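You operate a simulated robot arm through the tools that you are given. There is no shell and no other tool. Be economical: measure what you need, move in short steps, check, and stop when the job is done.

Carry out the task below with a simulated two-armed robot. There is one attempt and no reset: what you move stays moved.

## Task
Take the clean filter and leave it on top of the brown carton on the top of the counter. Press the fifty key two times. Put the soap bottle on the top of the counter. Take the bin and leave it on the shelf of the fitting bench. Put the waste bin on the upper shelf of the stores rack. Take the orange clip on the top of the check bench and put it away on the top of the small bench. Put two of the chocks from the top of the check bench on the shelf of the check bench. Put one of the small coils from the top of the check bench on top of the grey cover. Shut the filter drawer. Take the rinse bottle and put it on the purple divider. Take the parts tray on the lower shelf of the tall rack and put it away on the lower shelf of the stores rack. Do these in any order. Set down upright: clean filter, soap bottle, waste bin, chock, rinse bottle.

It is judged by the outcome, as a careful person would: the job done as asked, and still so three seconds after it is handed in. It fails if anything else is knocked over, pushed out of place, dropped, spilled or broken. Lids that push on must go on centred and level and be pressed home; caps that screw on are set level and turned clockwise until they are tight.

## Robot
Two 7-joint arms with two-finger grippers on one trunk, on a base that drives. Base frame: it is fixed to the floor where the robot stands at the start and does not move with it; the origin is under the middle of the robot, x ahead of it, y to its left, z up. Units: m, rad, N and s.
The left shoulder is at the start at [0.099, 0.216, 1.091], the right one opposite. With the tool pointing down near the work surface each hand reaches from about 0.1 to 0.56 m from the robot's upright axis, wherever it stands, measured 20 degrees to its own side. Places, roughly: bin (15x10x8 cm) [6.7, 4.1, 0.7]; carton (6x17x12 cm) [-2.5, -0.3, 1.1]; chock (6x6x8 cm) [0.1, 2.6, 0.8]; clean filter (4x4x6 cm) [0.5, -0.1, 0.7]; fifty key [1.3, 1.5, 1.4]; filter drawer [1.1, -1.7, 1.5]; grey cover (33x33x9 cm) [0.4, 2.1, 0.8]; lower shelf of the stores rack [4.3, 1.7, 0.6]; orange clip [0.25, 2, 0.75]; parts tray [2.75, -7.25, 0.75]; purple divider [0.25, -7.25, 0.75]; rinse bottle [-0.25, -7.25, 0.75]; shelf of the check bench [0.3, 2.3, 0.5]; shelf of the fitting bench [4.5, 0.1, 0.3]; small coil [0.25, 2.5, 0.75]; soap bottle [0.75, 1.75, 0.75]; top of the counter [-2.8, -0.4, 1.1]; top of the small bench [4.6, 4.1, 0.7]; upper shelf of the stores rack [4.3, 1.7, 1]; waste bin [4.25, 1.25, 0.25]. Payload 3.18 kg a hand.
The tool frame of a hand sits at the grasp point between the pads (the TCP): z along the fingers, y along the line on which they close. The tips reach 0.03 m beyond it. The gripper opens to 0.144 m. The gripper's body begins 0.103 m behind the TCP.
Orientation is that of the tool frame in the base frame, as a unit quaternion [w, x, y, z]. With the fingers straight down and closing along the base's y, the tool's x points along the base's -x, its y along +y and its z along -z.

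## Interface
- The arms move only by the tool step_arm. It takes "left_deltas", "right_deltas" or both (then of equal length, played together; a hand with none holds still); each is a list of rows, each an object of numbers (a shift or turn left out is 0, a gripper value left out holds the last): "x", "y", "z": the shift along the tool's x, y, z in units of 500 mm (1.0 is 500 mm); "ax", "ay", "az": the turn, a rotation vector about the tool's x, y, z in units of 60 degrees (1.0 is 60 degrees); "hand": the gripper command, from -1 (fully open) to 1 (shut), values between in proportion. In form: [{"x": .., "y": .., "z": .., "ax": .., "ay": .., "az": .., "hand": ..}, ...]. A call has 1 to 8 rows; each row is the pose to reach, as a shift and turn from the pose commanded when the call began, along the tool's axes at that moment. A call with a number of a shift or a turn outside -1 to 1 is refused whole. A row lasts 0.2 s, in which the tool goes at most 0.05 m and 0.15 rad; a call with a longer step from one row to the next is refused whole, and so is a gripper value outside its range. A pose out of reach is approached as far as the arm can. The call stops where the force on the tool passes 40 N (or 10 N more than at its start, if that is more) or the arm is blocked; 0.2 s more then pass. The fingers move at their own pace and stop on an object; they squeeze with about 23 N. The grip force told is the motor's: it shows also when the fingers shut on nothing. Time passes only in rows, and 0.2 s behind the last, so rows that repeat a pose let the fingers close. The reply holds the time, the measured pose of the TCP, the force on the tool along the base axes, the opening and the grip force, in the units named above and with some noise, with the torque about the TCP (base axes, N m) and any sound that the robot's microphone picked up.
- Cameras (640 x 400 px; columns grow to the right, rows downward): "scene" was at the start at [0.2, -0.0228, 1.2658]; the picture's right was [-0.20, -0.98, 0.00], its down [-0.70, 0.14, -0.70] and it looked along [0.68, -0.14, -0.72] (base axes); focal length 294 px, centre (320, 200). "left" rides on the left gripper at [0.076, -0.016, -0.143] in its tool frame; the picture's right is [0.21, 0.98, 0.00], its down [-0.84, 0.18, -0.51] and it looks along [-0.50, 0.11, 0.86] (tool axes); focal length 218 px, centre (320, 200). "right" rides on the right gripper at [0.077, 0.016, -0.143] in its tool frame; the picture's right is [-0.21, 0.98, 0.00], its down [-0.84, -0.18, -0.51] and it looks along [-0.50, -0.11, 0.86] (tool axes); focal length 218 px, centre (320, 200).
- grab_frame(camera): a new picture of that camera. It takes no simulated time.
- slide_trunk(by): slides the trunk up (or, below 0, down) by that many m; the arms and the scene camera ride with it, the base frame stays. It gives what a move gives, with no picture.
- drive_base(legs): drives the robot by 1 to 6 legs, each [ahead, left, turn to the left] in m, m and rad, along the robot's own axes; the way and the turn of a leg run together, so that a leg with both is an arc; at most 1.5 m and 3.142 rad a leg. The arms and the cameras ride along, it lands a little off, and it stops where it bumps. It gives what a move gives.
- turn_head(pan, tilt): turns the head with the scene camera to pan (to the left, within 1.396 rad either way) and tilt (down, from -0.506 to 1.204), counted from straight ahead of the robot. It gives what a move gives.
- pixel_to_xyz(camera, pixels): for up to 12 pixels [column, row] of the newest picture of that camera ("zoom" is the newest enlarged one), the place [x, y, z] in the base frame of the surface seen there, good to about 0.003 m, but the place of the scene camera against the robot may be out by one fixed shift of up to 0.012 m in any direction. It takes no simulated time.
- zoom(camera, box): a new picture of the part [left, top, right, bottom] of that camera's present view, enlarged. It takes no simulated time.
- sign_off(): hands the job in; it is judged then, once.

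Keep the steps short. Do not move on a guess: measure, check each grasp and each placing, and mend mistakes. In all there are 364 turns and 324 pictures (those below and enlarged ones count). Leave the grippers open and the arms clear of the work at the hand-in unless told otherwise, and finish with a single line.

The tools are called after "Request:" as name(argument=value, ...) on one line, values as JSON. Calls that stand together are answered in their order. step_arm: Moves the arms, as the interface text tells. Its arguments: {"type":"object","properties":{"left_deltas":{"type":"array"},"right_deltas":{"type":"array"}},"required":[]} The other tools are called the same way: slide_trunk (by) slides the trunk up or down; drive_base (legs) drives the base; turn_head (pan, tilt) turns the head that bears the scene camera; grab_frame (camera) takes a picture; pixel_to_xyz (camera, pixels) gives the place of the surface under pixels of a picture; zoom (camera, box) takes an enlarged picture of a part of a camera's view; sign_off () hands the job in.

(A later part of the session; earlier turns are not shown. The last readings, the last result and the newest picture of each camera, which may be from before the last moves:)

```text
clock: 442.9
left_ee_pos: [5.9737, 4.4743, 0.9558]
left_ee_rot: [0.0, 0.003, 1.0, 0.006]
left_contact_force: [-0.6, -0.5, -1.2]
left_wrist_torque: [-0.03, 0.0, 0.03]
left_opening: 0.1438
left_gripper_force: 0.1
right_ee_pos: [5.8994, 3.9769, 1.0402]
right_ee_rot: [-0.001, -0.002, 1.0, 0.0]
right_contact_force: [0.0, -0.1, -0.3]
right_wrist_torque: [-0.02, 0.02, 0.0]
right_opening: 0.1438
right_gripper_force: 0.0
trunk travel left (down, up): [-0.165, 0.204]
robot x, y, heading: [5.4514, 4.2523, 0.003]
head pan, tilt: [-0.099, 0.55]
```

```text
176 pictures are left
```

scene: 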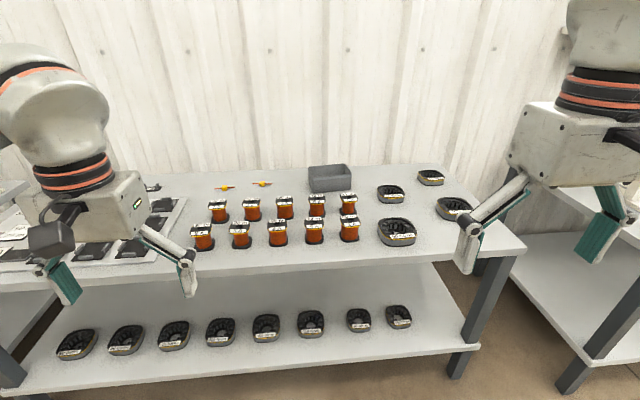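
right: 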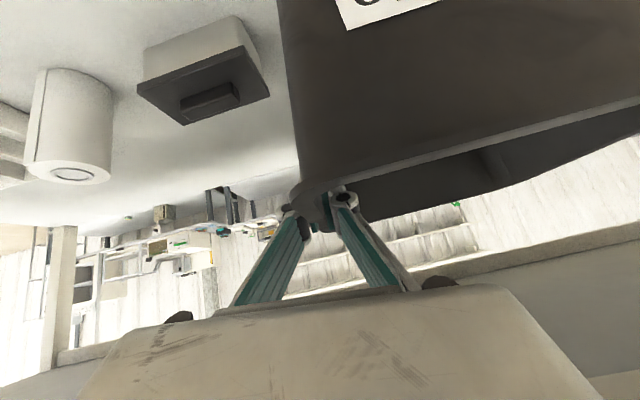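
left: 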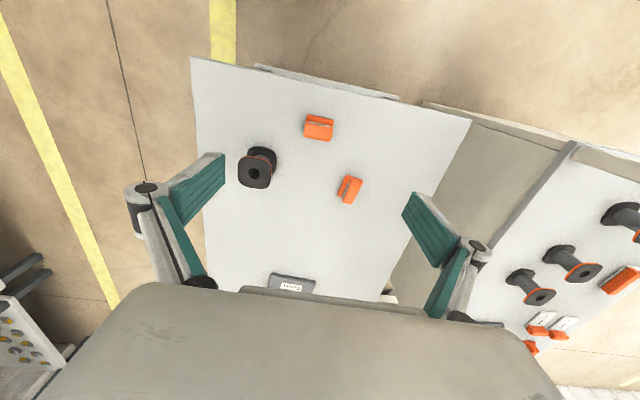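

The grey bin is at (328,178), behind the spools. I zoom and measure.

Request:
zoom(camera="scene", box=[180, 150, 480, 280])

Request:
pixel_to_xyz(camera="scene", pixels=[[310, 168], [350, 166], [345, 177], [311, 179], [328, 186], [311, 191], [350, 190], [316, 200], [347, 200], [390, 190], [396, 225], [360, 215]])

```text
2.13 times, centred on (330, 215) of scene
```

zoom: 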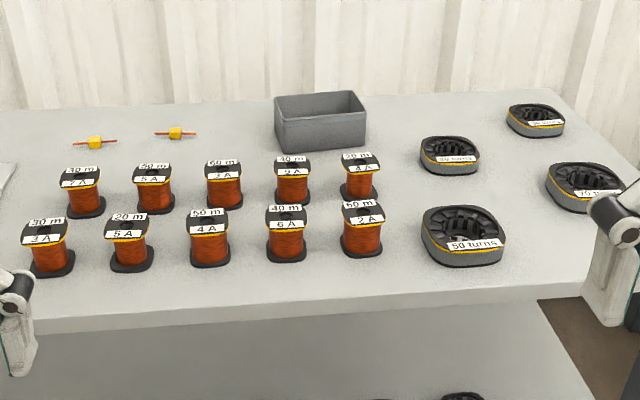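

```text
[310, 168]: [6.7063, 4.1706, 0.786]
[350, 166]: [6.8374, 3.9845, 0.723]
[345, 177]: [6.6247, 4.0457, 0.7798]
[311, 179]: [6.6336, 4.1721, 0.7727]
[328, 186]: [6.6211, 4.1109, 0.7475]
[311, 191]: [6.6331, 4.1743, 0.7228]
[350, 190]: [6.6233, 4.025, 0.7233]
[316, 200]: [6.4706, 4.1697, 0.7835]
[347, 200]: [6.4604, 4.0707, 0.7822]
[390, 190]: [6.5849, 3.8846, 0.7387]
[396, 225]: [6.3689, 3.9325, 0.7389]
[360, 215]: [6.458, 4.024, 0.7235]
```

The bin: y 4.02–4.178, x 6.625–6.725, rim z≈0.785. I'll pinch its right wall with a 30° tilt (keeps the camera above the spools). I tilt the right hand, then drive forward.

Request:
step_arm(right_deltas=[{"x": -0.08, "ay": -0.125}, {"x": -0.16, "ay": -0.25}, {"x": -0.24, "ay": -0.375}, {"x": -0.32, "ay": -0.5}, {"x": -0.4, "ay": -0.5, "hand": -0.3}, {"x": -0.4, "ay": -0.5, "hand": -0.3}])

Request:
drive_base(legs=[[0, -0.05, 0], [0.42, 0, 0]])

Request:
grab_frame(camera="right")

```text
clock: 444.3
left_ee_pos: [5.9723, 4.4737, 0.9573]
left_ee_rot: [-0.001, 0.004, 1.0, 0.004]
left_contact_force: [-0.9, -0.9, 0.7]
left_wrist_torque: [0.0, -0.04, 0.01]
left_opening: 0.144
left_gripper_force: 0.0
right_ee_pos: [6.0994, 3.9808, 1.0393]
right_ee_rot: [0.26, -0.002, 0.966, -0.001]
right_contact_force: [1.0, 0.1, -0.2]
right_wrist_torque: [0.02, -0.01, -0.01]
right_opening: 0.0936
right_gripper_force: 0.1
trunk travel left (down, up): [-0.165, 0.204]
robot x, y, heading: [5.4465, 4.2525, 0.003]
head pan, tilt: [-0.099, 0.55]
```

```text
clock: 447.7
left_ee_pos: [6.394, 4.4325, 0.9557]
left_ee_rot: [0.001, 0.0, 1.0, 0.006]
left_contact_force: [0.4, 0.5, -0.8]
left_wrist_torque: [0.01, 0.0, 0.0]
left_opening: 0.1439
left_gripper_force: 0.1
right_ee_pos: [6.5272, 3.9392, 1.0396]
right_ee_rot: [0.259, -0.007, 0.966, 0.001]
right_contact_force: [-0.3, 0.2, -0.4]
right_wrist_torque: [0.01, 0.01, -0.03]
right_opening: 0.0936
right_gripper_force: 0.0
trunk travel left (down, up): [-0.165, 0.204]
robot x, y, heading: [5.8746, 4.2006, 0.01]
head pan, tilt: [-0.099, 0.55]
```

```text
174 pictures are left
```

right: 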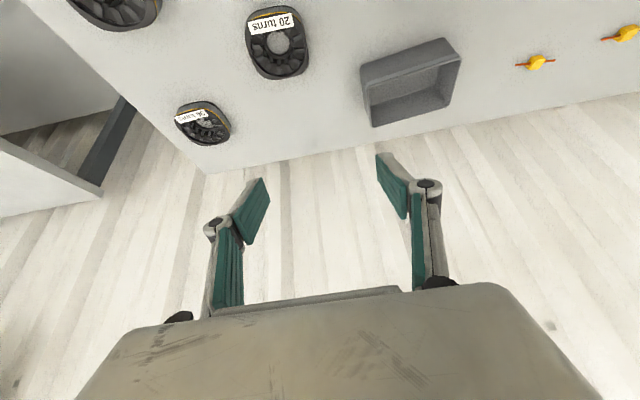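

Request:
zoom(camera="right", box=[340, 20, 480, 140])

Request:
pixel_to_xyz(camera="zoom", pixels=[[135, 232], [180, 462], [150, 300], [455, 95], [465, 170], [165, 370], [300, 165], [120, 200], [420, 300]])

```text
3.33 times, centred on (410, 80) of right
```

zoom: 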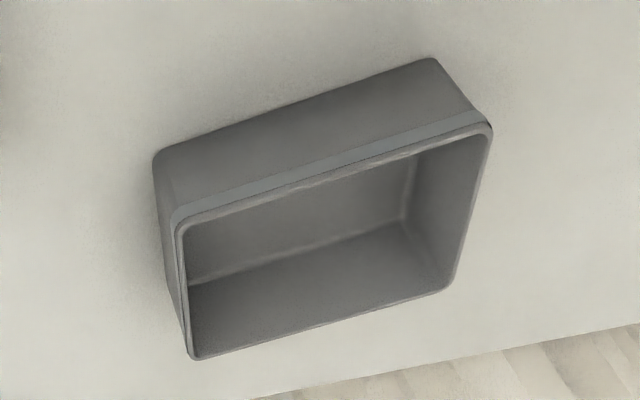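

```text
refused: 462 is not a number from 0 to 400
```

Request:
pixel_to_xyz(camera="zoom", pixels=[[178, 230], [183, 290], [190, 350], [320, 178], [485, 128], [470, 200], [448, 285], [320, 322], [160, 165], [175, 270], [300, 290]])

```text
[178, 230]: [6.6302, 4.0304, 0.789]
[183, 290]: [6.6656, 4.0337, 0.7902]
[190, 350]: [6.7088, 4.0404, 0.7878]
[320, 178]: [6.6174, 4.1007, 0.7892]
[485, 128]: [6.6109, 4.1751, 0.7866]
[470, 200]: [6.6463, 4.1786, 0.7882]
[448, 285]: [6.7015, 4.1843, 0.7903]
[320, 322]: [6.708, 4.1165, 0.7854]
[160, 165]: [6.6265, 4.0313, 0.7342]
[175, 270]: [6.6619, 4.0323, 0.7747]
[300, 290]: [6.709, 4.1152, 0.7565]
```

Right wall: (6.630, 4.030)→(6.709, 4.040), rim 0.788. I move to a pre-grasp 10 cm back along the tool axis, yawed 6.5° to match.

Request:
step_arm(right_deltas=[{"x": 0.005, "y": 0.05, "z": 0.08, "ax": -0.02, "az": -0.03}, {"x": 0.01, "y": 0.1, "z": 0.16, "ax": -0.04, "az": -0.06}, {"x": 0.015, "y": 0.14, "z": 0.24, "ax": -0.054, "az": -0.0935}, {"x": 0.02, "y": 0.18, "z": 0.32, "ax": -0.054, "az": -0.0935}, {"x": 0.023, "y": 0.19, "z": 0.404, "ax": -0.054, "az": -0.0935}, {"x": 0.023, "y": 0.19, "z": 0.404, "ax": -0.054, "az": -0.0935}])

Request:
grab_frame(camera="right")

```text
clock: 449.1
left_ee_pos: [6.3918, 4.4321, 0.9566]
left_ee_rot: [0.001, -0.001, 1.0, 0.005]
left_contact_force: [0.3, -0.9, 0.1]
left_wrist_torque: [-0.01, -0.01, 0.01]
left_opening: 0.144
left_gripper_force: 0.1
right_ee_pos: [6.6146, 4.0359, 0.8562]
right_ee_rot: [0.258, -0.062, 0.964, 0.016]
right_contact_force: [0.3, 0.8, 0.4]
right_wrist_torque: [-0.03, -0.02, -0.01]
right_opening: 0.0937
right_gripper_force: 0.1
trunk travel left (down, up): [-0.165, 0.204]
robot x, y, heading: [5.8755, 4.204, 0.013]
head pan, tilt: [-0.099, 0.55]
```

```text
172 pictures are left
```

right: 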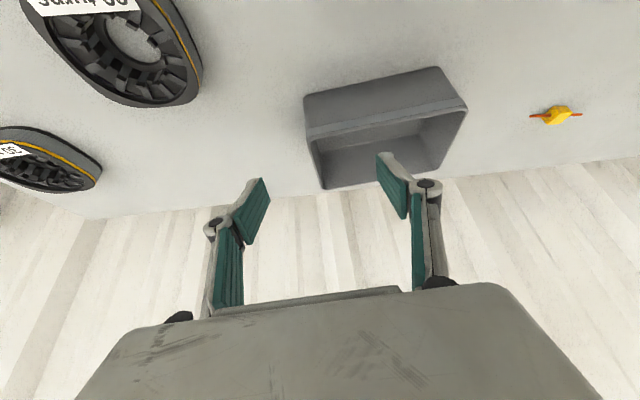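

Aligned. I slide in 0.097 m, close, and lift slightly.

Request:
step_arm(right_deltas=[{"z": 0.09}, {"z": 0.17}, {"z": 0.194}, {"z": 0.194, "hand": 0.4}, {"z": 0.194, "hand": 1}, {"z": 0.194, "hand": 1}, {"z": 0.194, "hand": 1}])

Request:
step_arm(right_deltas=[{"x": -0.03, "z": -0.052}, {"x": -0.06, "z": -0.104}, {"x": -0.1, "z": -0.173}, {"x": -0.1, "z": -0.173}])

Request:
zoom(camera="scene", box=[220, 100, 460, 280])

```text
clock: 450.7
left_ee_pos: [6.3936, 4.4318, 0.9547]
left_ee_rot: [0.001, -0.001, 1.0, 0.005]
left_contact_force: [-0.4, 0.1, 0.0]
left_wrist_torque: [0.02, -0.02, 0.03]
left_opening: 0.1441
left_gripper_force: 0.0
right_ee_pos: [6.6613, 4.0416, 0.7737]
right_ee_rot: [0.257, -0.061, 0.964, 0.016]
right_contact_force: [-0.2, 0.3, 0.2]
right_wrist_torque: [0.01, -0.03, 0.01]
right_opening: 0.0061
right_gripper_force: 22.8
trunk travel left (down, up): [-0.165, 0.204]
robot x, y, heading: [5.8708, 4.2031, 0.011]
head pan, tilt: [-0.099, 0.55]
```

```text
clock: 451.7
left_ee_pos: [6.3939, 4.4319, 0.9554]
left_ee_rot: [-0.001, -0.001, 1.0, 0.006]
left_contact_force: [0.5, 0.4, -0.3]
left_wrist_torque: [0.01, 0.01, 0.0]
left_opening: 0.144
left_gripper_force: 0.0
right_ee_pos: [6.665, 4.0418, 0.8746]
right_ee_rot: [0.256, -0.061, 0.965, 0.015]
right_contact_force: [-0.5, -0.3, -2.3]
right_wrist_torque: [-0.11, -0.02, 0.0]
right_opening: 0.0058
right_gripper_force: 23.2
trunk travel left (down, up): [-0.165, 0.204]
robot x, y, heading: [5.8782, 4.2032, 0.007]
head pan, tilt: [-0.099, 0.55]
```

```text
2.22 times, centred on (340, 190) of scene
```

zoom: 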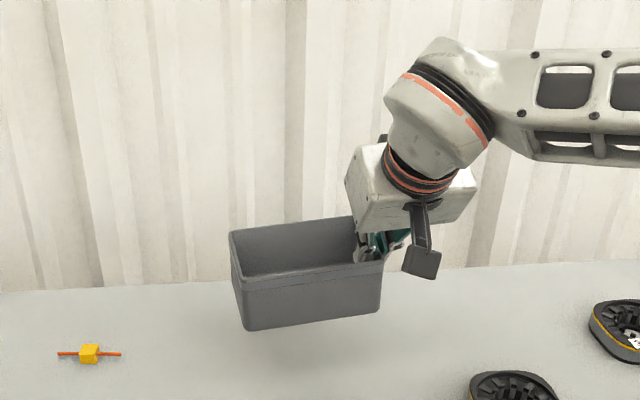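

Lifted. I raise 6 cm more to clear the spools, then back off 0.55 m.

Request:
step_arm(right_deltas=[{"x": -0.03, "z": -0.052}, {"x": -0.06, "z": -0.104}, {"x": -0.06, "z": -0.104}])

Request:
drive_base(legs=[[-0.5, 0, 0]])

Request:
turn_head(pan=-0.1, tilt=0.5)

Request:
grab_frame(camera="scene")

```text
clock: 452.5
left_ee_pos: [6.393, 4.433, 0.9553]
left_ee_rot: [-0.001, 0.0, 1.0, 0.005]
left_contact_force: [0.3, -0.8, -0.5]
left_wrist_torque: [0.03, 0.01, 0.02]
left_opening: 0.1443
left_gripper_force: 0.1
right_ee_pos: [6.6624, 4.0417, 0.9369]
right_ee_rot: [0.257, -0.062, 0.964, 0.016]
right_contact_force: [0.3, -0.4, -1.0]
right_wrist_torque: [-0.1, -0.01, -0.02]
right_opening: 0.0061
right_gripper_force: 22.9
trunk travel left (down, up): [-0.165, 0.204]
robot x, y, heading: [5.8717, 4.2062, 0.008]
head pan, tilt: [-0.099, 0.55]
```

```text
clock: 455.4
left_ee_pos: [5.9004, 4.4305, 0.9546]
left_ee_rot: [0.0, -0.006, 1.0, 0.005]
left_contact_force: [-0.4, 0.8, 0.9]
left_wrist_torque: [-0.01, 0.0, -0.02]
left_opening: 0.1441
left_gripper_force: 0.0
right_ee_pos: [6.1737, 4.0412, 0.9364]
right_ee_rot: [0.257, -0.066, 0.964, 0.017]
right_contact_force: [-0.4, -0.2, -1.2]
right_wrist_torque: [-0.09, 0.03, -0.01]
right_opening: 0.0062
right_gripper_force: 22.5
trunk travel left (down, up): [-0.165, 0.204]
robot x, y, heading: [5.3814, 4.197, 0.017]
head pan, tilt: [-0.099, 0.55]
```

```text
clock: 456.0
left_ee_pos: [5.9008, 4.4294, 0.9559]
left_ee_rot: [0.0, -0.005, 1.0, 0.006]
left_contact_force: [0.6, 0.5, -0.4]
left_wrist_torque: [0.0, 0.02, 0.01]
left_opening: 0.144
left_gripper_force: 0.1
right_ee_pos: [6.1736, 4.0414, 0.9361]
right_ee_rot: [0.257, -0.065, 0.964, 0.016]
right_contact_force: [0.8, 0.6, -1.5]
right_wrist_torque: [-0.1, 0.0, -0.01]
right_opening: 0.0061
right_gripper_force: 23.3
trunk travel left (down, up): [-0.165, 0.204]
robot x, y, heading: [5.3822, 4.2018, 0.018]
head pan, tilt: [-0.099, 0.499]
```

```text
170 pictures are left
```

scene: 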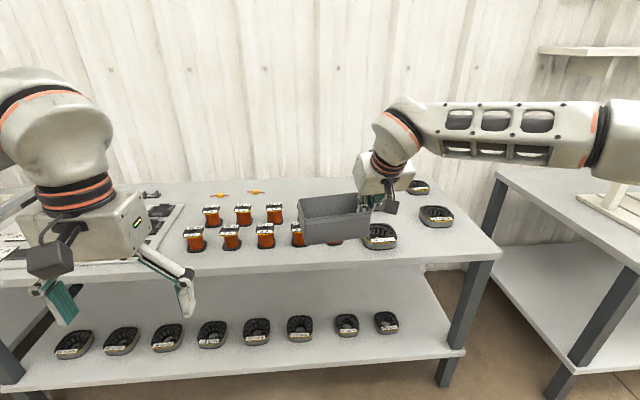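

Good. I retract the right hand for travel, then drive: face -y, forward 0.8, strafe to x≈3.2, and on to the fitting bench.

Request:
step_arm(right_deltas=[{"x": 0.08, "z": -0.045}, {"x": 0.16, "z": -0.09}, {"x": 0.24, "z": -0.135}, {"x": 0.32, "z": -0.18}, {"x": 0.4, "z": -0.23}])

Request:
drive_base(legs=[[0, 0, -1.588], [0.78, 0, 0], [0, -1.1, 0], [0, -1.1, 0]])

Request:
turn_head(pan=1.2, tilt=0.5)

Request:
grab_frame(camera="scene")

```text
clock: 457.2
left_ee_pos: [5.9011, 4.4294, 0.9558]
left_ee_rot: [0.0, -0.005, 1.0, 0.005]
left_contact_force: [-0.9, 0.3, 0.1]
left_wrist_torque: [-0.01, -0.01, 0.0]
left_opening: 0.1442
left_gripper_force: 0.0
right_ee_pos: [5.9446, 4.0103, 0.9368]
right_ee_rot: [0.259, -0.064, 0.963, 0.016]
right_contact_force: [0.1, 0.3, -0.7]
right_wrist_torque: [-0.03, -0.01, -0.05]
right_opening: 0.0059
right_gripper_force: 23.1
trunk travel left (down, up): [-0.165, 0.204]
robot x, y, heading: [5.381, 4.1985, 0.019]
head pan, tilt: [-0.099, 0.499]
```

```text
clock: 484.4
left_ee_pos: [3.3735, 2.9259, 0.9559]
left_ee_rot: [0.004, 0.723, 0.691, 0.004]
left_contact_force: [-0.7, 0.7, -0.8]
left_wrist_torque: [0.01, 0.03, 0.03]
left_opening: 0.144
left_gripper_force: 0.1
right_ee_pos: [2.9518, 2.9053, 0.9374]
right_ee_rot: [0.189, 0.656, 0.709, -0.176]
right_contact_force: [0.8, 0.3, -1.6]
right_wrist_torque: [0.01, 0.09, 0.0]
right_opening: 0.0063
right_gripper_force: 22.9
trunk travel left (down, up): [-0.165, 0.204]
robot x, y, heading: [3.1711, 3.4559, -1.61]
head pan, tilt: [-0.099, 0.499]
```

```text
clock: 485.9
left_ee_pos: [3.3738, 2.9258, 0.9552]
left_ee_rot: [0.004, 0.723, 0.69, 0.003]
left_contact_force: [-0.3, 0.2, 0.6]
left_wrist_torque: [-0.01, 0.01, 0.01]
left_opening: 0.1437
left_gripper_force: 0.1
right_ee_pos: [2.951, 2.9055, 0.9373]
right_ee_rot: [0.19, 0.656, 0.709, -0.175]
right_contact_force: [-0.2, 1.3, -1.3]
right_wrist_torque: [-0.01, 0.12, 0.02]
right_opening: 0.0058
right_gripper_force: 22.9
trunk travel left (down, up): [-0.165, 0.204]
robot x, y, heading: [3.1715, 3.4578, -1.613]
head pan, tilt: [1.201, 0.499]
```

```text
169 pictures are left
```

scene: 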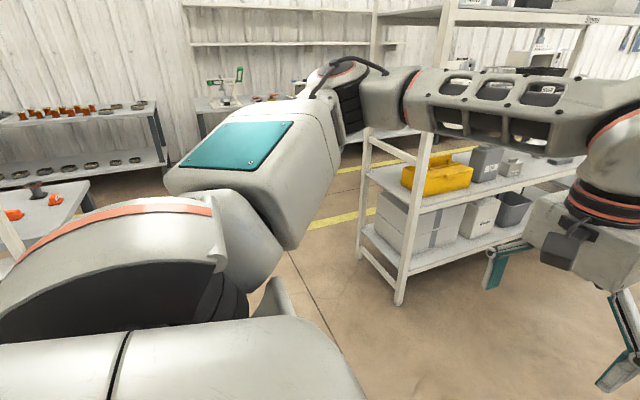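

The small bench items look undisturbed. I continue down to y≈0.3 and face the fitting bench.

Request:
drive_base(legs=[[0, 0, 0.043], [1.5, 0, 0], [1.5, 0, 0], [0, 0, 1.57]])

Request:
turn_head(pan=-0.1, tilt=0.55)

Request:
grab_frame(camera="scene")

```text
clock: 504.6
left_ee_pos: [3.6928, 0.6618, 0.9554]
left_ee_rot: [0.0, 0.015, 1.0, 0.005]
left_contact_force: [-0.3, 1.0, -0.4]
left_wrist_torque: [-0.03, 0.04, 0.0]
left_opening: 0.1437
left_gripper_force: 0.1
right_ee_pos: [3.7198, 0.24, 0.9372]
right_ee_rot: [0.258, -0.046, 0.965, 0.011]
right_contact_force: [-0.5, 0.1, -1.3]
right_wrist_torque: [-0.09, 0.03, 0.01]
right_opening: 0.0059
right_gripper_force: 23.2
trunk travel left (down, up): [-0.165, 0.204]
robot x, y, heading: [3.164, 0.4542, -0.022]
head pan, tilt: [1.201, 0.499]
```

```text
clock: 506.1
left_ee_pos: [3.6939, 0.661, 0.957]
left_ee_rot: [0.001, 0.016, 1.0, 0.005]
left_contact_force: [0.4, -0.2, 0.2]
left_wrist_torque: [0.01, -0.02, 0.04]
left_opening: 0.1439
left_gripper_force: 0.1
right_ee_pos: [3.7192, 0.2413, 0.9369]
right_ee_rot: [0.258, -0.045, 0.965, 0.011]
right_contact_force: [0.7, -0.1, -1.0]
right_wrist_torque: [-0.11, 0.0, -0.04]
right_opening: 0.0061
right_gripper_force: 22.9
trunk travel left (down, up): [-0.165, 0.204]
robot x, y, heading: [3.1687, 0.4522, -0.029]
head pan, tilt: [-0.099, 0.55]
```

```text
168 pictures are left
```

scene: 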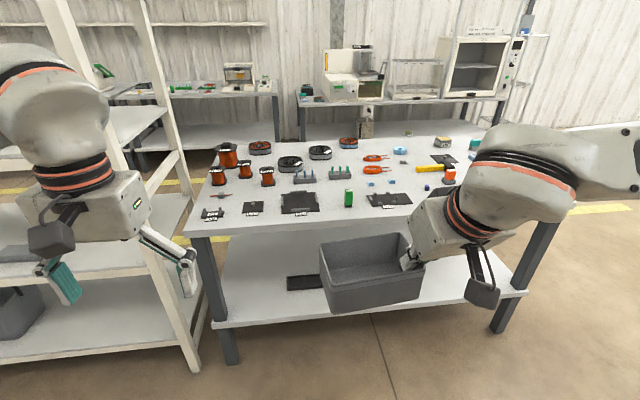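

The shelf is free right of the black plate. I position at y≈0.05, lower the trunk, and extend the right arm forward in front of the bench.

Request:
drive_base(legs=[[0, 0, 0.029], [-0.15, -0.4, 0]])

Request:
slide_trunk(by=-0.16)

Request:
step_arm(right_deltas=[{"x": -0.08, "z": 0.046}, {"x": -0.16, "z": 0.092}, {"x": -0.24, "z": 0.138}, {"x": -0.32, "z": 0.184}, {"x": -0.4, "z": 0.23}, {"x": -0.48, "z": 0.276}, {"x": -0.554, "z": 0.32}])

Request:
step_arm(right_deltas=[{"x": 0.049, "z": 0.084}, {"x": 0.098, "z": 0.168}, {"x": 0.147, "z": 0.252}, {"x": 0.196, "z": 0.336}, {"x": 0.245, "z": 0.42}, {"x": 0.294, "z": 0.504}, {"x": 0.343, "z": 0.588}, {"x": 0.39, "z": 0.67}])

```text
clock: 510.5
left_ee_pos: [3.5372, 0.2804, 0.9565]
left_ee_rot: [-0.001, -0.001, 1.0, 0.006]
left_contact_force: [0.3, -0.4, -0.4]
left_wrist_torque: [0.03, 0.0, 0.0]
left_opening: 0.144
left_gripper_force: 0.1
right_ee_pos: [3.5792, -0.1392, 0.9363]
right_ee_rot: [0.257, -0.062, 0.964, 0.015]
right_contact_force: [0.5, 0.1, -0.9]
right_wrist_torque: [-0.09, 0.0, 0.02]
right_opening: 0.0059
right_gripper_force: 23.1
trunk travel left (down, up): [-0.165, 0.204]
robot x, y, heading: [3.019, 0.0535, 0.008]
head pan, tilt: [-0.099, 0.55]
```

```text
clock: 512.3
left_ee_pos: [3.5367, 0.2807, 0.7958]
left_ee_rot: [0.001, -0.001, 1.0, 0.005]
left_contact_force: [-0.4, 0.3, 0.4]
left_wrist_torque: [0.0, -0.02, 0.05]
left_opening: 0.1442
left_gripper_force: 0.0
right_ee_pos: [3.5738, -0.1401, 0.7216]
right_ee_rot: [0.183, -0.06, 0.981, 0.02]
right_contact_force: [0.2, 0.5, -1.2]
right_wrist_torque: [-0.1, 0.02, 0.01]
right_opening: 0.0063
right_gripper_force: 22.5
trunk travel left (down, up): [-0.005, 0.364]
robot x, y, heading: [3.0161, 0.0558, 0.007]
head pan, tilt: [-0.099, 0.55]
```

```text
clock: 513.9
left_ee_pos: [3.5378, 0.2807, 0.7942]
left_ee_rot: [-0.001, -0.002, 1.0, 0.005]
left_contact_force: [-0.9, -1.1, -0.5]
left_wrist_torque: [0.01, 0.03, 0.01]
left_opening: 0.1442
left_gripper_force: 0.0
right_ee_pos: [3.8863, -0.0991, 0.6687]
right_ee_rot: [0.182, -0.061, 0.981, 0.019]
right_contact_force: [0.7, 0.4, -1.9]
right_wrist_torque: [-0.08, 0.0, -0.03]
right_opening: 0.0061
right_gripper_force: 23.3
trunk travel left (down, up): [-0.005, 0.364]
robot x, y, heading: [3.015, 0.0557, 0.009]
head pan, tilt: [-0.099, 0.55]
```

```text
clock: 515.7
left_ee_pos: [3.5383, 0.2816, 0.7958]
left_ee_rot: [-0.001, -0.001, 1.0, 0.006]
left_contact_force: [0.0, -0.3, 0.0]
left_wrist_torque: [0.01, 0.01, 0.01]
left_opening: 0.1438
left_gripper_force: 0.1
right_ee_pos: [3.825, -0.1008, 0.287]
right_ee_rot: [0.182, -0.06, 0.981, 0.02]
right_contact_force: [0.6, 0.0, -0.4]
right_wrist_torque: [-0.04, 0.04, 0.01]
right_opening: 0.0061
right_gripper_force: 22.8
trunk travel left (down, up): [-0.005, 0.364]
robot x, y, heading: [3.0187, 0.05, 0.011]
head pan, tilt: [-0.099, 0.55]
```

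The trunk slide changed the tilt to 21°, so the bin is pitched. I restore 30° and raise the hand to z≈0.40.

Request:
step_arm(right_deltas=[{"x": -0.03, "z": -0.075, "ay": -0.05}, {"x": -0.06, "z": -0.15, "ay": -0.1}, {"x": -0.082, "z": -0.215, "ay": -0.15}, {"x": -0.082, "z": -0.215, "ay": -0.15}])

Request:
grab_frame(camera="right")

Request:
grab_frame(camera="scene")

```text
clock: 516.7
left_ee_pos: [3.5378, 0.2808, 0.7955]
left_ee_rot: [-0.001, -0.001, 1.0, 0.005]
left_contact_force: [-0.4, -0.6, 0.7]
left_wrist_torque: [0.0, 0.0, 0.0]
left_opening: 0.144
left_gripper_force: 0.0
right_ee_pos: [3.8263, -0.1022, 0.4027]
right_ee_rot: [0.258, -0.058, 0.964, 0.024]
right_contact_force: [0.6, 0.0, -1.3]
right_wrist_torque: [-0.06, 0.04, 0.02]
right_opening: 0.006
right_gripper_force: 23.3
trunk travel left (down, up): [-0.005, 0.364]
robot x, y, heading: [3.0194, 0.0531, 0.014]
head pan, tilt: [-0.099, 0.55]
```

```text
167 pictures are left
```

right: 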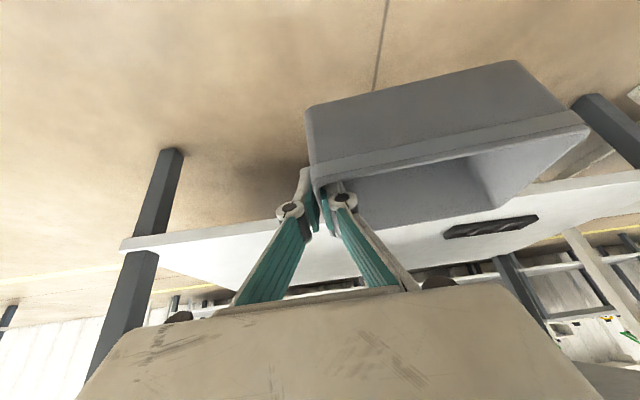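

```text
166 pictures are left
```

scene: 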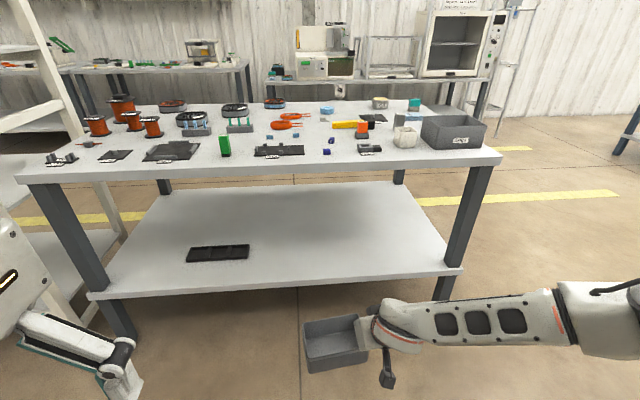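

I measure the shelf and the held bin.

Request:
pixel_to_xyz(camera="scene", pixels=[[350, 278], [350, 260], [270, 285], [350, 288], [218, 255], [310, 370], [370, 362], [305, 325], [360, 318]])

Request:
pixel_to_xyz(camera="right", pixels=[[312, 108], [518, 62], [320, 185], [588, 128], [420, 240], [230, 245], [480, 228]])

```text
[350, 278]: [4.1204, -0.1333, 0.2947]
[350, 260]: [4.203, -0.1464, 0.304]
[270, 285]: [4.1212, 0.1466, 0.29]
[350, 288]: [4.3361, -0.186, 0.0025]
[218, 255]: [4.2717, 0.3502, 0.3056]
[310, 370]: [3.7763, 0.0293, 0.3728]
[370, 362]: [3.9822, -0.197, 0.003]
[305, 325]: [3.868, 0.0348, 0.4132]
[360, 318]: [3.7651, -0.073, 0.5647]
```

```text
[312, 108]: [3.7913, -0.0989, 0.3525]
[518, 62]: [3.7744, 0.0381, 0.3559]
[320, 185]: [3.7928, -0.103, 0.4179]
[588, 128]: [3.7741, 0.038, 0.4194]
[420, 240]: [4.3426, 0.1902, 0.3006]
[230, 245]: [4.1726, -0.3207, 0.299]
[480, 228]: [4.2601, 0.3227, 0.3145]
```

The bin is level, bottom at z≈0.352; shelf at 0.300, edge x≈4.12. I drive forward 0.38 m over the shelf, then lower.

Request:
drive_base(legs=[[0.38, 0, -0.01]])

Request:
step_arm(right_deltas=[{"x": 0.015, "z": 0.026}, {"x": 0.03, "z": 0.052}, {"x": 0.04, "z": 0.069}])

Request:
grab_frame(camera="right")

Request:
grab_frame(camera="scene")

```text
clock: 519.2
left_ee_pos: [3.9332, 0.2689, 0.7957]
left_ee_rot: [0.0, 0.01, 1.0, 0.006]
left_contact_force: [-0.2, 0.2, 0.1]
left_wrist_torque: [0.02, 0.01, 0.01]
left_opening: 0.1443
left_gripper_force: 0.0
right_ee_pos: [4.2136, -0.1189, 0.4019]
right_ee_rot: [0.259, -0.048, 0.964, 0.021]
right_contact_force: [-0.2, 1.1, -0.7]
right_wrist_torque: [-0.06, 0.0, -0.01]
right_opening: 0.0061
right_gripper_force: 22.8
trunk travel left (down, up): [-0.005, 0.364]
robot x, y, heading: [3.4086, 0.0504, -0.012]
head pan, tilt: [-0.099, 0.55]
```

```text
clock: 520.0
left_ee_pos: [3.9337, 0.2688, 0.7964]
left_ee_rot: [0.0, 0.009, 1.0, 0.006]
left_contact_force: [-0.6, 0.3, -0.2]
left_wrist_torque: [-0.01, -0.02, -0.01]
left_opening: 0.1439
left_gripper_force: 0.1
right_ee_pos: [4.2128, -0.1199, 0.363]
right_ee_rot: [0.259, -0.048, 0.965, 0.021]
right_contact_force: [-0.8, 1.0, -0.9]
right_wrist_torque: [-0.07, 0.02, 0.0]
right_opening: 0.0059
right_gripper_force: 23.2
trunk travel left (down, up): [-0.005, 0.364]
robot x, y, heading: [3.4073, 0.0537, -0.011]
head pan, tilt: [-0.099, 0.55]
```

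```text
165 pictures are left
```

right: 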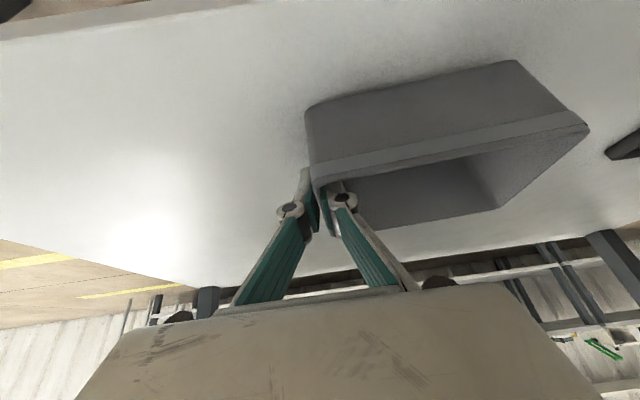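

```text
164 pictures are left
```

scene: 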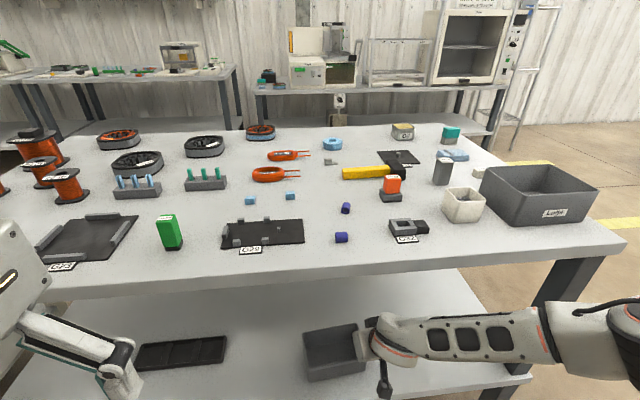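

Over the shelf. I lower to contact.

Request:
step_arm(right_deltas=[{"x": 0.005, "z": 0.009}, {"x": 0.008, "z": 0.014}, {"x": 0.01, "z": 0.0175}])

```text
clock: 520.8
left_ee_pos: [3.9328, 0.2682, 0.7968]
left_ee_rot: [0.0, 0.01, 1.0, 0.005]
left_contact_force: [0.5, 0.0, 1.1]
left_wrist_torque: [0.04, -0.01, -0.03]
left_opening: 0.144
left_gripper_force: 0.0
right_ee_pos: [4.2132, -0.1186, 0.3538]
right_ee_rot: [0.26, -0.048, 0.964, 0.022]
right_contact_force: [-1.4, 0.4, 2.4]
right_wrist_torque: [-0.11, 0.23, 0.01]
right_opening: 0.0059
right_gripper_force: 23.5
trunk travel left (down, up): [-0.005, 0.364]
robot x, y, heading: [3.4064, 0.0526, -0.01]
head pan, tilt: [-0.099, 0.55]
```

Contact begins. A millimetre more, then release and slide out along the tool axis.

Request:
step_arm(right_deltas=[{"x": 0.002, "z": 0.0035}, {"x": 0.002, "z": 0.0035, "hand": 0.6}, {"x": 0.002, "z": 0.0035, "hand": 0.3}, {"x": 0.002, "z": 0.0035, "hand": 0.2}, {"x": 0.002, "z": -0.08}, {"x": 0.002, "z": -0.16}, {"x": 0.002, "z": -0.22}])

Request:
grab_frame(camera="right")

```text
clock: 522.4
left_ee_pos: [3.9338, 0.2679, 0.7955]
left_ee_rot: [0.0, 0.008, 1.0, 0.005]
left_contact_force: [1.1, 1.3, -0.6]
left_wrist_torque: [-0.03, -0.02, 0.02]
left_opening: 0.144
left_gripper_force: 0.1
right_ee_pos: [4.1576, -0.1258, 0.4467]
right_ee_rot: [0.26, -0.048, 0.964, 0.021]
right_contact_force: [-0.7, -0.1, 0.4]
right_wrist_torque: [0.0, -0.03, -0.02]
right_opening: 0.0575
right_gripper_force: 0.2
trunk travel left (down, up): [-0.005, 0.364]
robot x, y, heading: [3.4091, 0.0535, -0.007]
head pan, tilt: [-0.099, 0.55]
```

```text
163 pictures are left
```

right: 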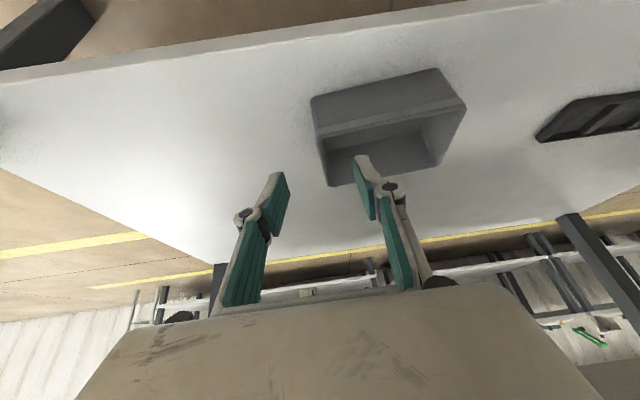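

The bin sits on the shelf. I back off and restore the right hand to vertical.

Request:
drive_base(legs=[[-0.45, 0, 0.008]])

Request:
step_arm(right_deltas=[{"x": 0.014, "z": -0.09, "ax": 0.006, "ay": 0.072, "az": 0.013}, {"x": 0.028, "z": -0.18, "ax": 0.012, "ay": 0.144, "az": 0.026}, {"x": 0.042, "z": -0.27, "ax": 0.018, "ay": 0.216, "az": 0.04}, {"x": 0.056, "z": -0.36, "ax": 0.024, "ay": 0.288, "az": 0.053}, {"x": 0.07, "z": -0.45, "ax": 0.03, "ay": 0.36, "az": 0.066}, {"x": 0.084, "z": -0.54, "ax": 0.036, "ay": 0.432, "az": 0.08}, {"x": 0.096, "z": -0.633, "ax": 0.041, "ay": 0.503, "az": 0.093, "hand": -1}])

Request:
slide_trunk(by=0.17)

```text
clock: 525.1
left_ee_pos: [3.4764, 0.2786, 0.7956]
left_ee_rot: [0.0, 0.004, 1.0, 0.005]
left_contact_force: [0.1, -1.1, 0.3]
left_wrist_torque: [0.0, -0.01, -0.03]
left_opening: 0.1437
left_gripper_force: 0.0
right_ee_pos: [3.704, -0.1131, 0.445]
right_ee_rot: [0.259, -0.053, 0.964, 0.023]
right_contact_force: [0.5, 0.3, 0.4]
right_wrist_torque: [-0.01, 0.01, -0.03]
right_opening: 0.0575
right_gripper_force: 0.0
trunk travel left (down, up): [-0.005, 0.364]
robot x, y, heading: [2.9546, 0.0555, 0.001]
head pan, tilt: [-0.099, 0.55]
```

```text
clock: 526.7
left_ee_pos: [3.4758, 0.278, 0.7958]
left_ee_rot: [0.0, 0.003, 1.0, 0.005]
left_contact_force: [-0.7, -0.6, 0.3]
left_wrist_torque: [-0.02, 0.0, -0.02]
left_opening: 0.1441
left_gripper_force: 0.1
right_ee_pos: [3.5039, -0.1431, 0.6969]
right_ee_rot: [-0.002, -0.005, 1.0, 0.0]
right_contact_force: [0.1, 0.7, 0.5]
right_wrist_torque: [0.0, -0.01, -0.02]
right_opening: 0.1436
right_gripper_force: 0.0
trunk travel left (down, up): [-0.005, 0.364]
robot x, y, heading: [2.9536, 0.0572, 0.003]
head pan, tilt: [-0.099, 0.55]
```

```text
clock: 528.6
left_ee_pos: [3.4764, 0.2771, 0.9633]
left_ee_rot: [-0.001, 0.004, 1.0, 0.005]
left_contact_force: [0.2, 0.1, 0.3]
left_wrist_torque: [0.01, 0.0, -0.01]
left_opening: 0.1439
left_gripper_force: 0.0
right_ee_pos: [3.5064, -0.1414, 0.8634]
right_ee_rot: [-0.002, -0.005, 1.0, 0.0]
right_contact_force: [0.0, -0.1, -0.3]
right_wrist_torque: [-0.02, 0.02, 0.0]
right_opening: 0.1439
right_gripper_force: 0.2
trunk travel left (down, up): [-0.175, 0.194]
robot x, y, heading: [2.9546, 0.0561, -0.001]
head pan, tilt: [-0.099, 0.55]
```

Remaining: filter drawer, rinse bottle, parts tray. I turn to face -y and look around toward the drawer at (1.1, -1.7).

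Request:
drive_base(legs=[[-0.2, 0, 0], [0, 0, -1.57]])

Request:
turn_head(pan=-0.6, tilt=0.15)

Request:
grab_frame(camera="scene")

```text
clock: 534.1
left_ee_pos: [2.9609, -0.4724, 0.9653]
left_ee_rot: [0.003, 0.718, 0.696, 0.004]
left_contact_force: [-0.4, -0.7, -0.5]
left_wrist_torque: [0.03, -0.02, 0.02]
left_opening: 0.1442
left_gripper_force: 0.2
right_ee_pos: [2.5421, -0.4921, 0.8667]
right_ee_rot: [0.0, 0.712, 0.703, 0.0]
right_contact_force: [0.1, -0.4, 0.4]
right_wrist_torque: [-0.01, -0.04, 0.01]
right_opening: 0.1442
right_gripper_force: 0.1
trunk travel left (down, up): [-0.175, 0.194]
robot x, y, heading: [2.7515, 0.057, -1.594]
head pan, tilt: [-0.099, 0.55]
```

```text
clock: 535.0
left_ee_pos: [2.9611, -0.4715, 0.9663]
left_ee_rot: [0.003, 0.718, 0.696, 0.003]
left_contact_force: [0.4, 0.1, -0.1]
left_wrist_torque: [-0.02, 0.01, 0.0]
left_opening: 0.1438
left_gripper_force: 0.0
right_ee_pos: [2.5411, -0.4915, 0.8647]
right_ee_rot: [0.0, 0.711, 0.703, 0.0]
right_contact_force: [1.5, 0.3, -0.1]
right_wrist_torque: [0.01, 0.03, -0.03]
right_opening: 0.1443
right_gripper_force: 0.0
trunk travel left (down, up): [-0.175, 0.194]
robot x, y, heading: [2.753, 0.055, -1.598]
head pan, tilt: [-0.6, 0.15]
```

```text
162 pictures are left
```

scene: 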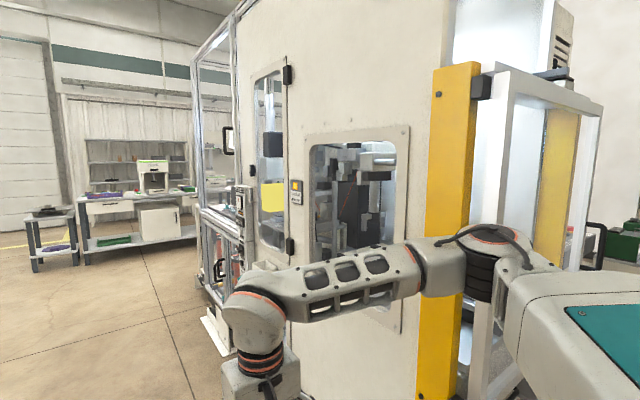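

Request:
pixel_to_xyz(camera="scene", pixels=[[415, 350], [360, 200], [270, 180], [225, 150], [200, 300], [445, 250], [540, 250], [240, 215], [150, 170], [40, 215], [600, 230], [560, 60]])

```text
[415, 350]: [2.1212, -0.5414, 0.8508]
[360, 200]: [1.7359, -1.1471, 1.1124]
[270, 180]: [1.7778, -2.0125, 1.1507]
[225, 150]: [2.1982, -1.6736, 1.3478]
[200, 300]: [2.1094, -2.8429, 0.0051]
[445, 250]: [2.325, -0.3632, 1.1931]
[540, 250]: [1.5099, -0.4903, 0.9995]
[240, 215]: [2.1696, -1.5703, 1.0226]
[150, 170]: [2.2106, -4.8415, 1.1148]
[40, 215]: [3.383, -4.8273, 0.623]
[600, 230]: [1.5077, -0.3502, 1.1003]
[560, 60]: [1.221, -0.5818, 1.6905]
```

The big machine spans y -0.5…-2.8 with its near face at x≈2.1; the drawer must be on its far (-x) side. I go south along x≈2.75 first and look there.

Request:
drive_base(legs=[[0, 0.1, 0.025], [1.5, 0, 0], [1.5, 0, 0], [0.6, 0, 0]])

Request:
turn_head(pan=-0.3, tilt=0.15)

Request:
grab_frame(camera="scene")

Request:
turn_head(pan=-1.3, tilt=0.1)

Request:
grab_frame(camera="scene")

```text
clock: 553.5
left_ee_pos: [3.1819, -4.0371, 0.9656]
left_ee_rot: [0.004, 0.693, 0.721, 0.004]
left_contact_force: [0.4, 0.4, 0.3]
left_wrist_torque: [0.0, -0.02, -0.02]
left_opening: 0.1443
left_gripper_force: 0.0
right_ee_pos: [2.7644, -4.0872, 0.8649]
right_ee_rot: [-0.001, 0.686, 0.728, 0.001]
right_contact_force: [-0.4, -0.2, 0.1]
right_wrist_torque: [0.01, -0.01, 0.01]
right_opening: 0.1441
right_gripper_force: 0.1
trunk travel left (down, up): [-0.175, 0.194]
robot x, y, heading: [2.9377, -3.5266, -1.528]
head pan, tilt: [-0.6, 0.15]
```

```text
clock: 554.3
left_ee_pos: [3.1818, -4.0365, 0.9663]
left_ee_rot: [0.003, 0.693, 0.721, 0.004]
left_contact_force: [0.1, 0.8, 0.9]
left_wrist_torque: [0.02, 0.02, 0.0]
left_opening: 0.144
left_gripper_force: 0.1
right_ee_pos: [2.7656, -4.0868, 0.8651]
right_ee_rot: [0.0, 0.686, 0.728, 0.001]
right_contact_force: [0.5, 0.0, 0.0]
right_wrist_torque: [-0.03, -0.01, -0.02]
right_opening: 0.1444
right_gripper_force: 0.1
trunk travel left (down, up): [-0.175, 0.194]
robot x, y, heading: [2.9367, -3.525, -1.519]
head pan, tilt: [-0.3, 0.15]
```

```text
161 pictures are left
```

scene: 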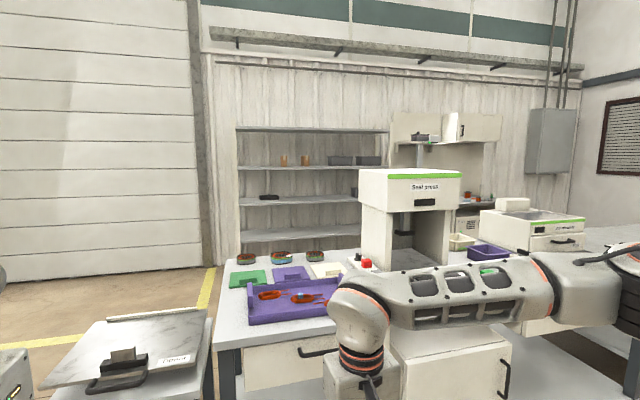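

```text
clock: 555.6
left_ee_pos: [3.1818, -4.0368, 0.9659]
left_ee_rot: [0.003, 0.693, 0.721, 0.003]
left_contact_force: [0.2, 0.5, -0.3]
left_wrist_torque: [0.03, -0.01, 0.02]
left_opening: 0.1441
left_gripper_force: 0.0
right_ee_pos: [2.7652, -4.0873, 0.8661]
right_ee_rot: [0.0, 0.685, 0.728, 0.0]
right_contact_force: [0.3, -0.8, -0.1]
right_wrist_torque: [-0.03, -0.03, 0.01]
right_opening: 0.1438
right_gripper_force: 0.0
trunk travel left (down, up): [-0.175, 0.194]
robot x, y, heading: [2.9329, -3.5244, -1.527]
head pan, tilt: [-1.3, 0.099]
```

```text
160 pictures are left
```

scene: 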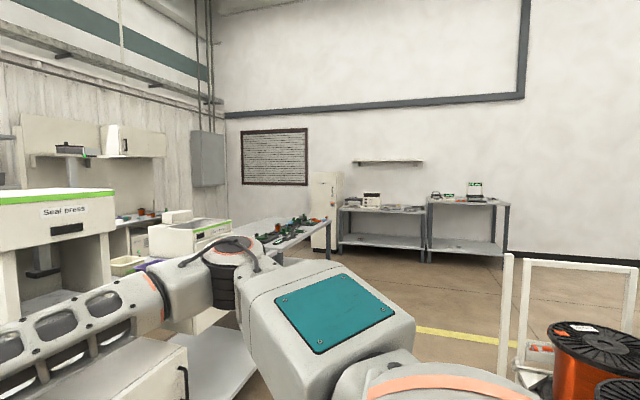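

A bench row with a seal press is in front; the tall rack is at the wall behind. I look straight ahead-left to plan a way around.

Request:
turn_head(pan=0.2, tilt=0.3)

Request:
grab_frame(camera="scene")

Request:
pixel_to_xyz(camera="scene", pixels=[[150, 150], [100, 300], [250, 300], [300, 250], [330, 215], [400, 200], [400, 160], [300, 330], [360, 360], [450, 300], [470, 200], [230, 215]])

```text
clock: 557.2
left_ee_pos: [3.1827, -4.037, 0.9647]
left_ee_rot: [0.004, 0.693, 0.721, 0.004]
left_contact_force: [-0.5, 0.2, -0.3]
left_wrist_torque: [0.02, 0.0, 0.01]
left_opening: 0.144
left_gripper_force: 0.0
right_ee_pos: [2.7654, -4.0871, 0.8652]
right_ee_rot: [0.0, 0.686, 0.728, 0.0]
right_contact_force: [-0.3, -0.3, 0.2]
right_wrist_torque: [0.03, -0.01, 0.0]
right_opening: 0.1439
right_gripper_force: 0.1
trunk travel left (down, up): [-0.175, 0.194]
robot x, y, heading: [2.9391, -3.5225, -1.525]
head pan, tilt: [0.201, 0.3]
```

```text
159 pictures are left
```

scene: 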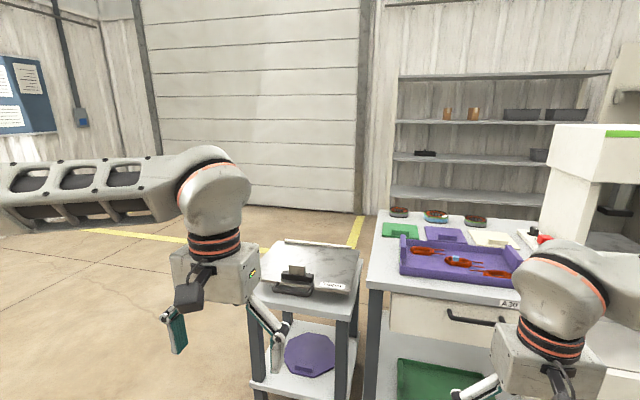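

```text
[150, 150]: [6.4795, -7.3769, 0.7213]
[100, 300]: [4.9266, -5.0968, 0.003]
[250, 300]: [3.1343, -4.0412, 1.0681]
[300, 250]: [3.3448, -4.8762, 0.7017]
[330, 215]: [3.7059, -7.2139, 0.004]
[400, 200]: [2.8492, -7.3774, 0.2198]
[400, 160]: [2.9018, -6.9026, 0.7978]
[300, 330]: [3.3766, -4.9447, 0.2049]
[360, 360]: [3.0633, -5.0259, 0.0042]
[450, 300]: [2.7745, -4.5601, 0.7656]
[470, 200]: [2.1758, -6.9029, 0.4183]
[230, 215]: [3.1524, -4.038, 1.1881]
```

The corridor behind the bench row is reachable around x≈4.05. The tall rack's front is at y≈-6.9. I drive around.

Request:
drive_base(legs=[[0, 1.15, -0.045], [1.2, 0, 0], [1.1, 0, 0], [0, -1.2, 0]])

Request:
turn_head(pan=0.0, tilt=0.35)

Request:
grab_frame(camera="scene")

```text
clock: 588.7
left_ee_pos: [3.0686, -6.2569, 0.9664]
left_ee_rot: [0.004, 0.725, 0.688, 0.003]
left_contact_force: [0.0, -0.9, 0.0]
left_wrist_torque: [-0.03, 0.04, -0.08]
left_opening: 0.1439
left_gripper_force: 0.0
right_ee_pos: [2.6501, -6.2692, 0.8641]
right_ee_rot: [0.0, 0.72, 0.694, 0.001]
right_contact_force: [0.0, 0.4, -0.2]
right_wrist_torque: [-0.04, 0.01, -0.02]
right_opening: 0.1439
right_gripper_force: 0.1
trunk travel left (down, up): [-0.175, 0.194]
robot x, y, heading: [2.8681, -5.7235, -1.616]
head pan, tilt: [0.201, 0.3]
```

```text
clock: 589.5
left_ee_pos: [3.0691, -6.2584, 0.9668]
left_ee_rot: [0.004, 0.726, 0.687, 0.004]
left_contact_force: [0.8, -0.1, -0.5]
left_wrist_torque: [0.02, -0.03, 0.0]
left_opening: 0.1441
left_gripper_force: 0.1
right_ee_pos: [2.6488, -6.2685, 0.8653]
right_ee_rot: [0.0, 0.719, 0.695, 0.001]
right_contact_force: [-0.3, 0.5, 0.8]
right_wrist_torque: [-0.01, 0.05, -0.01]
right_opening: 0.1444
right_gripper_force: 0.0
trunk travel left (down, up): [-0.175, 0.194]
robot x, y, heading: [2.8737, -5.7247, -1.615]
head pan, tilt: [0.0, 0.351]
```

```text
158 pictures are left
```

scene: 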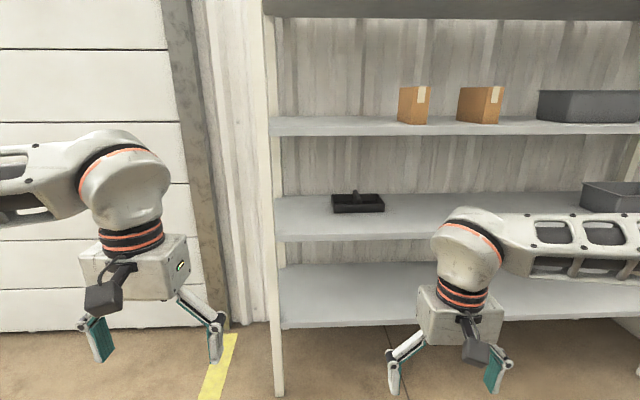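

The parts tray (black, with a middle handle) is at (358,202). I zoom and measure.

Request:
zoom(camera="scene", box=[300, 165, 420, 245])

Request:
pixel_to_xyz(camera="scene", pixels=[[356, 193], [332, 200], [384, 198], [335, 212], [383, 210], [358, 205], [400, 220], [290, 235], [360, 238], [400, 130], [300, 325]])

```text
5.00 times, centred on (360, 205) of scene
```

zoom: 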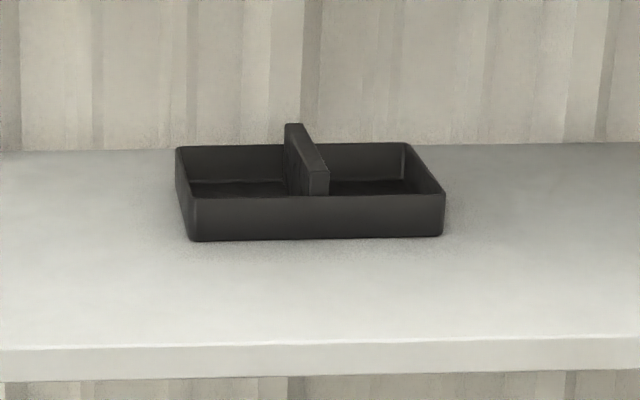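

```text
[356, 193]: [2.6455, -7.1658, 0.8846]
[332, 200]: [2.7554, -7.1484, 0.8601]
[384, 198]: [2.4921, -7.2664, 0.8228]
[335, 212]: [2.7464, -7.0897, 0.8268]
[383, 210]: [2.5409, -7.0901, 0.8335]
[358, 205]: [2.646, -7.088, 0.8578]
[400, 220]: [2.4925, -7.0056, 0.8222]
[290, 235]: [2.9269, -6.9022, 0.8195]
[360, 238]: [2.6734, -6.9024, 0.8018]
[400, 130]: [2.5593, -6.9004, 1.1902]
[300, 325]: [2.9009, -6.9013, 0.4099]
```

Tray: fin handle at x≈2.646 (top 0.885), tray front y≈-7.09, shelf 0.82. I straighten the base, lower the trunk 0.08, retract the left hand, and tilt the right hand 60° to pinch the fin.

Request:
drive_base(legs=[[0, 0, 0.045], [0, -0.07, 0]])

Request:
slide_trunk(by=-0.08)

Request:
step_arm(left_deltas=[{"x": 0.06}, {"x": 0.12}, {"x": 0.18}, {"x": 0.24}, {"x": 0.3}, {"x": 0.36}, {"x": 0.42}, {"x": 0.46}], right_deltas=[{"x": -0.04, "z": -0.035, "ay": -0.125}, {"x": -0.08, "z": -0.07, "ay": -0.25}, {"x": -0.12, "z": -0.105, "ay": -0.375}, {"x": -0.16, "z": -0.14, "ay": -0.5}, {"x": -0.2, "z": -0.175, "ay": -0.625}, {"x": -0.24, "z": -0.21, "ay": -0.75}, {"x": -0.28, "z": -0.245, "ay": -0.875, "hand": -0.3}, {"x": -0.32, "z": -0.28, "ay": -1.0, "hand": -0.3}])

```text
clock: 591.1
left_ee_pos: [3.0239, -6.2488, 0.9657]
left_ee_rot: [0.003, 0.71, 0.705, 0.004]
left_contact_force: [0.1, 0.0, 0.8]
left_wrist_torque: [0.01, -0.01, 0.01]
left_opening: 0.1439
left_gripper_force: 0.1
right_ee_pos: [2.6057, -6.277, 0.8642]
right_ee_rot: [-0.001, 0.703, 0.712, 0.001]
right_contact_force: [0.3, 0.3, 0.1]
right_wrist_torque: [-0.01, -0.03, -0.02]
right_opening: 0.1441
right_gripper_force: 0.1
trunk travel left (down, up): [-0.175, 0.194]
robot x, y, heading: [2.8059, -5.7305, -1.571]
head pan, tilt: [0.0, 0.351]
```

```text
clock: 592.3
left_ee_pos: [3.0244, -6.2475, 0.8882]
left_ee_rot: [0.006, 0.71, 0.704, 0.001]
left_contact_force: [-0.5, 1.0, 1.0]
left_wrist_torque: [-0.04, -0.02, -0.02]
left_opening: 0.1442
left_gripper_force: 0.1
right_ee_pos: [2.6054, -6.2784, 0.7875]
right_ee_rot: [0.0, 0.703, 0.711, -0.001]
right_contact_force: [0.1, 0.8, -0.1]
right_wrist_torque: [-0.03, 0.0, 0.04]
right_opening: 0.1437
right_gripper_force: 0.1
trunk travel left (down, up): [-0.095, 0.274]
robot x, y, heading: [2.8014, -5.7234, -1.572]
head pan, tilt: [0.0, 0.351]
```

```text
clock: 594.0
left_ee_pos: [3.0044, -6.085, 0.9213]
left_ee_rot: [0.003, 0.709, 0.706, 0.0]
left_contact_force: [0.0, -1.1, 1.1]
left_wrist_torque: [0.19, -0.03, 0.06]
left_opening: 0.1439
left_gripper_force: 0.0
left hand out of reach, approached as far as the arm can: row 5, 6, 7, 8
right_ee_pos: [2.6104, -6.4244, 0.9127]
right_ee_rot: [0.325, 0.625, 0.633, -0.321]
right_contact_force: [-0.1, -0.2, 0.5]
right_wrist_torque: [-0.03, 0.02, -0.04]
right_opening: 0.0937
right_gripper_force: 0.1
trunk travel left (down, up): [-0.095, 0.274]
robot x, y, heading: [2.8018, -5.7246, -1.572]
head pan, tilt: [0.0, 0.351]
stopped in row 8 (left hand): the force on the tool passed its limit at 52 N (the readings are from after the stop); the commanded pose is now the measured one
```

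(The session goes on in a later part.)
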